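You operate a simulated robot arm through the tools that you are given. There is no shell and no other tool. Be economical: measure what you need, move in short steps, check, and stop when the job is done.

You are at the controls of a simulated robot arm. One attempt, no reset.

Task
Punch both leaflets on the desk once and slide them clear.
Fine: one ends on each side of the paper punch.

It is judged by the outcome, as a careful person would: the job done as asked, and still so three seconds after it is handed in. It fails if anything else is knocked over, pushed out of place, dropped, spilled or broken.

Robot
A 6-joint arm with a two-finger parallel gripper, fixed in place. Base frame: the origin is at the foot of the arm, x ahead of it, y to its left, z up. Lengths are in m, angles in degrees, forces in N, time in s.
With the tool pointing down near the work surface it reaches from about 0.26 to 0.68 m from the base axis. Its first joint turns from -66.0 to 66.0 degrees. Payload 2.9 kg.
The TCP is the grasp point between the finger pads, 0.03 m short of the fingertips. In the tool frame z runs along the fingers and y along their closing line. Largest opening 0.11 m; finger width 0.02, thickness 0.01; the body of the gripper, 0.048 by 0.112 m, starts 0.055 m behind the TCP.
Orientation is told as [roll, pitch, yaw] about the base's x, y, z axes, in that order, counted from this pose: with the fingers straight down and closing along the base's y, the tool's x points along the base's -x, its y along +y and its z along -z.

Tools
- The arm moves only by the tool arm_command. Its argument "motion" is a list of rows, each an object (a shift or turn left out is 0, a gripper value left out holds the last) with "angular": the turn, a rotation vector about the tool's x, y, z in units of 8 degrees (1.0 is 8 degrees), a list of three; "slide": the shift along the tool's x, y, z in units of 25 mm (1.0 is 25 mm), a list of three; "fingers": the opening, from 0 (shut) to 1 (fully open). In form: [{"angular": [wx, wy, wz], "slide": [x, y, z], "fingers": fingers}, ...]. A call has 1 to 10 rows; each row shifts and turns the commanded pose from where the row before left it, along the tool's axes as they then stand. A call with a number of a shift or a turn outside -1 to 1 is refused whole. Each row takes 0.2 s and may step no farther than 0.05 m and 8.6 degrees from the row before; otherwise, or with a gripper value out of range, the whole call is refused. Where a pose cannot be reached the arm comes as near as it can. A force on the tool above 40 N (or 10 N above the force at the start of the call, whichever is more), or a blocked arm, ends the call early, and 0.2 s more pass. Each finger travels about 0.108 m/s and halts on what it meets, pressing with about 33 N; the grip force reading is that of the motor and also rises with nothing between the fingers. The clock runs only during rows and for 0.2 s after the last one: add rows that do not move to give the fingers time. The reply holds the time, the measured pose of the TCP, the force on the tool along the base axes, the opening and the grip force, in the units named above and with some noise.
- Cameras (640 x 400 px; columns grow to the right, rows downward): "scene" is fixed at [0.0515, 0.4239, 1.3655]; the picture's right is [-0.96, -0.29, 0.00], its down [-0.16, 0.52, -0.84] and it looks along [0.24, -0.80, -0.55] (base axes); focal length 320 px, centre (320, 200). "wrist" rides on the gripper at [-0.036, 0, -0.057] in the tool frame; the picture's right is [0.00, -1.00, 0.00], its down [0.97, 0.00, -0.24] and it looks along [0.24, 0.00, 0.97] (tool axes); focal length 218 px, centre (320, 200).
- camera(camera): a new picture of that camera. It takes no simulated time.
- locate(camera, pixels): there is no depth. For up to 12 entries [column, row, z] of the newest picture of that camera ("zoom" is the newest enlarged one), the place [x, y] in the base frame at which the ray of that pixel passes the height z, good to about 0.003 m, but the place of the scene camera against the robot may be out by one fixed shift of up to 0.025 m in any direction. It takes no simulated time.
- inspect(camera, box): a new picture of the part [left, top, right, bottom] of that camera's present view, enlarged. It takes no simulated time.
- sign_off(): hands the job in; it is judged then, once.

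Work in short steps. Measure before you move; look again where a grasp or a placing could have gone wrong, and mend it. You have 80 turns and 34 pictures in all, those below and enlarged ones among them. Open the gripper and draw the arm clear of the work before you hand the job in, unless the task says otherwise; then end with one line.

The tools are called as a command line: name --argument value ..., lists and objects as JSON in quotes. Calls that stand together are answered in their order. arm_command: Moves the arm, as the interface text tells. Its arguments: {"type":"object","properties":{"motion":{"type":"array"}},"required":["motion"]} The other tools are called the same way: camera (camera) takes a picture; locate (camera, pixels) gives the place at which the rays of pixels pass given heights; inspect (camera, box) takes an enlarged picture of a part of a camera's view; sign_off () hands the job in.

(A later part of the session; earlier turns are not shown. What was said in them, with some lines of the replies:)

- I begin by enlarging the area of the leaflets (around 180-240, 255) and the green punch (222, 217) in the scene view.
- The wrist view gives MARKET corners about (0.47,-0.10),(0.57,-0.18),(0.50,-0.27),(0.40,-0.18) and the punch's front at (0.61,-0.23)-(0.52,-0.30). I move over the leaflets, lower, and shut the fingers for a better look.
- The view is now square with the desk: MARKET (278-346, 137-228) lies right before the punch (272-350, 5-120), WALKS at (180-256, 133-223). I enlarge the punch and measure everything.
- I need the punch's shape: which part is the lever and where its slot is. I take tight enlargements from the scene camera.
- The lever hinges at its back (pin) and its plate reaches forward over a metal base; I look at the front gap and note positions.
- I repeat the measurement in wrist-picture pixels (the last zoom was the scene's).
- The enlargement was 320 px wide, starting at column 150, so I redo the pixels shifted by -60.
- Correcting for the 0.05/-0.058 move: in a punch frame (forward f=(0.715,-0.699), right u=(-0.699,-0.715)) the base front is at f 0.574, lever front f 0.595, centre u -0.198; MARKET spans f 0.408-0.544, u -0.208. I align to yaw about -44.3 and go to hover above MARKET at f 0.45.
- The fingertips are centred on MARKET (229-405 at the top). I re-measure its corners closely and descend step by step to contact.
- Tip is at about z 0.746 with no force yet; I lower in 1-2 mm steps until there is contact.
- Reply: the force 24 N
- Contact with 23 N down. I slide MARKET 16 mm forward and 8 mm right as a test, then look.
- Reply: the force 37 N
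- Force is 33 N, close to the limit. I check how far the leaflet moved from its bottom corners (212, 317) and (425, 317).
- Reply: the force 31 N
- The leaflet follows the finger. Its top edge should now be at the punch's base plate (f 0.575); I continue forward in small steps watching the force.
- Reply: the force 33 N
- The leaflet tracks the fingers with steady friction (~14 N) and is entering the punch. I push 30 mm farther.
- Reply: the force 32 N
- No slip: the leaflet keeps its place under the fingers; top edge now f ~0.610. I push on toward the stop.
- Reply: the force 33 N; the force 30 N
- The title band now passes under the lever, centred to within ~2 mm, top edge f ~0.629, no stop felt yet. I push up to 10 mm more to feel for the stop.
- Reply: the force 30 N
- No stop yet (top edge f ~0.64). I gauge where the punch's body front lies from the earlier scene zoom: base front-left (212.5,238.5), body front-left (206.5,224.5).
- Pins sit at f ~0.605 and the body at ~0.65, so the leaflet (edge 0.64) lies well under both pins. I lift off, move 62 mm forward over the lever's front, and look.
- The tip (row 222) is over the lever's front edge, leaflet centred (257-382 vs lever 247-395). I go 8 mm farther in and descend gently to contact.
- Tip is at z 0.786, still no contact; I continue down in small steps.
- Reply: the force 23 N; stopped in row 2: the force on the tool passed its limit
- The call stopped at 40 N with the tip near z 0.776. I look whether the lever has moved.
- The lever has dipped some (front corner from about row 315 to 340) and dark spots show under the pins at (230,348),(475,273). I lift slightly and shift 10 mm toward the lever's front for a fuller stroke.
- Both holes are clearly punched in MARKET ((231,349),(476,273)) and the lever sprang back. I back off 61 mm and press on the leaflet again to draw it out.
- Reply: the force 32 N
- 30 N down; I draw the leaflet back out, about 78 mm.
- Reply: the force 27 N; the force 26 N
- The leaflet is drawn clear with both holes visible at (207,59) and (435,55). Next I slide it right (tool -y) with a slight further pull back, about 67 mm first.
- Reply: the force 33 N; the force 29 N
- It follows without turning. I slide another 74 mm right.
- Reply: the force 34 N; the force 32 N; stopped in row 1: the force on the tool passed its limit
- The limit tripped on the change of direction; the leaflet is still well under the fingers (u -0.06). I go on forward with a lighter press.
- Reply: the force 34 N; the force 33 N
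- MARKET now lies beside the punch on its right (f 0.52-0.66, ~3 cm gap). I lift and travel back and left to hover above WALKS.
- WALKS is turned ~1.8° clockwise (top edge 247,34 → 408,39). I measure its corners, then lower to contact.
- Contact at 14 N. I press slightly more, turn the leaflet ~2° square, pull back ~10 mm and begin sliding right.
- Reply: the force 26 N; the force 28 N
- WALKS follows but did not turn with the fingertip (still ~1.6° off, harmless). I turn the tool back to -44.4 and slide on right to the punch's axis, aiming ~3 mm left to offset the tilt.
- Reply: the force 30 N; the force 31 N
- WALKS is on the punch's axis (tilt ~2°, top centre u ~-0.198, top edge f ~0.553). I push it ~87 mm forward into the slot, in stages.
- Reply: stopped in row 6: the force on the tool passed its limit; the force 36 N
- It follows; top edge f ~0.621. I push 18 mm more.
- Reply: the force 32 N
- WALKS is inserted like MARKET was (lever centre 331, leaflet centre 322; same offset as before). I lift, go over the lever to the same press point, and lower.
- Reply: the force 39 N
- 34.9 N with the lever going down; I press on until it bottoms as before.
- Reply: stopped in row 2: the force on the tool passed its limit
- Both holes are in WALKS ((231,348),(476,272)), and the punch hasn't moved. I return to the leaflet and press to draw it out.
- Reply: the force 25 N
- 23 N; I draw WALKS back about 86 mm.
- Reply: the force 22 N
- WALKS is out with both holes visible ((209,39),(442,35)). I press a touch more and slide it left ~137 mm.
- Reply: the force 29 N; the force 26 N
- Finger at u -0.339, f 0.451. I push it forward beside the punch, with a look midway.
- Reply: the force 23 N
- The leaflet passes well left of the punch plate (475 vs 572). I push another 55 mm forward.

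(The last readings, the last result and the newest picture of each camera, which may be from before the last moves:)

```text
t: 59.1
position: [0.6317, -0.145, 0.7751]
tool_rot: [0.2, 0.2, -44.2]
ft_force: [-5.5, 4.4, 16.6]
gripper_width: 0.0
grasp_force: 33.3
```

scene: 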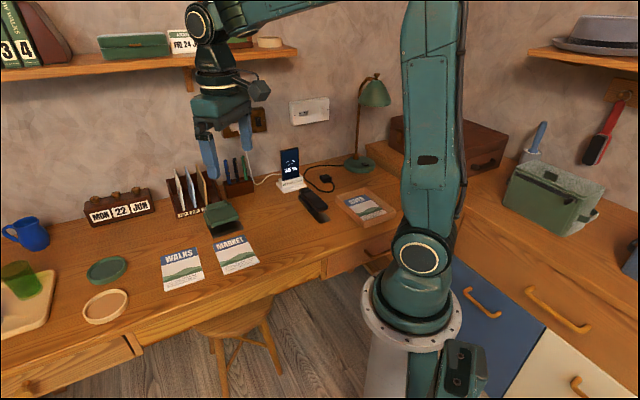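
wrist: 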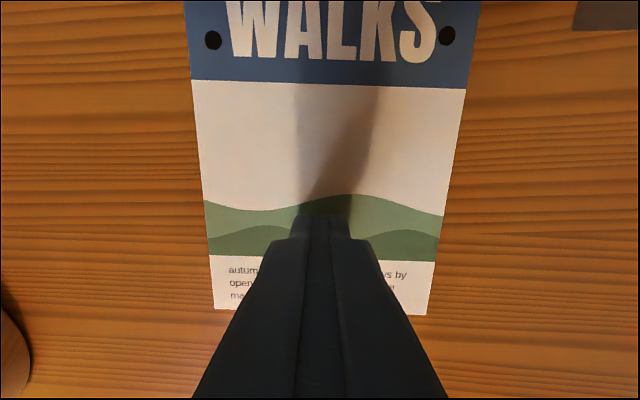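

Done sliding; I lift straight up, draw back toward the base, and check with the scene camera.

arm_command --motion '[{"slide": [0, 0, -0.2]}, {"slide": [0, 0, -1]}, {"slide": [0, 0, -1]}, {"slide": [0, 0, -1]}, {"slide": [0, 0, -1]}, {"slide": [0, 0, -1]}, {"slide": [1, 0, -1], "fingers": 1}, {"slide": [1, 0, -1]}, {"slide": [1, 0, -1]}, {"slide": [1, 0, -1]}]'

arm_command --motion '[{"slide": [1, 0, 0]}, {"slide": [1, 0, 0]}, {"slide": [1, 0, 0]}, {"slide": [0, 0, 0]}]'

camera --camera "scene"

camera --camera "wrist"

```text
t: 61.3
position: [0.5604, -0.0744, 1.0034]
tool_rot: [0.1, 0.1, -44.2]
ft_force: [-0.1, -1.1, -0.3]
gripper_width: 0.1099
grasp_force: 0.1
```

```text
t: 62.3
position: [0.5052, -0.0222, 1.0038]
tool_rot: [0.1, 0.2, -44.2]
ft_force: [-0.2, 0.7, -0.6]
gripper_width: 0.11
grasp_force: 0.1
```

```text
2 pictures are left
```

scene: 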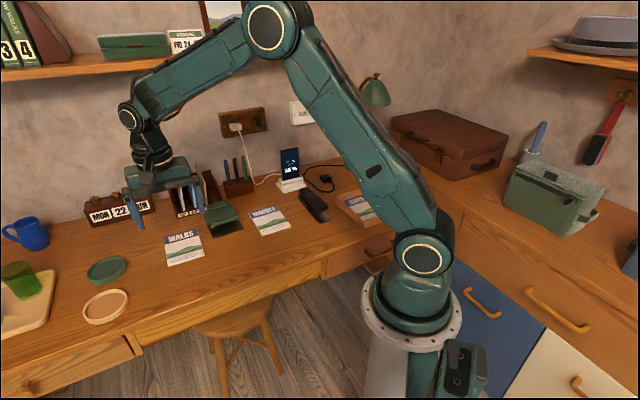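

```text
1 pictures are left
```

wrist: 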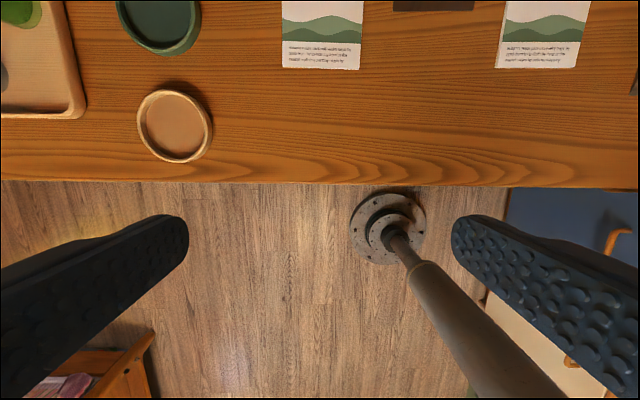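

WALKS lies left of the punch and MARKET right of it, both punched and clear. The gripper is open and away and nothing else has moved, so I hand it in.

sign_off

```text
The job is handed in.
```

Both leaflets were punched once and slid clear: WALKS is on the left of the paper punch and MARKET on the right.
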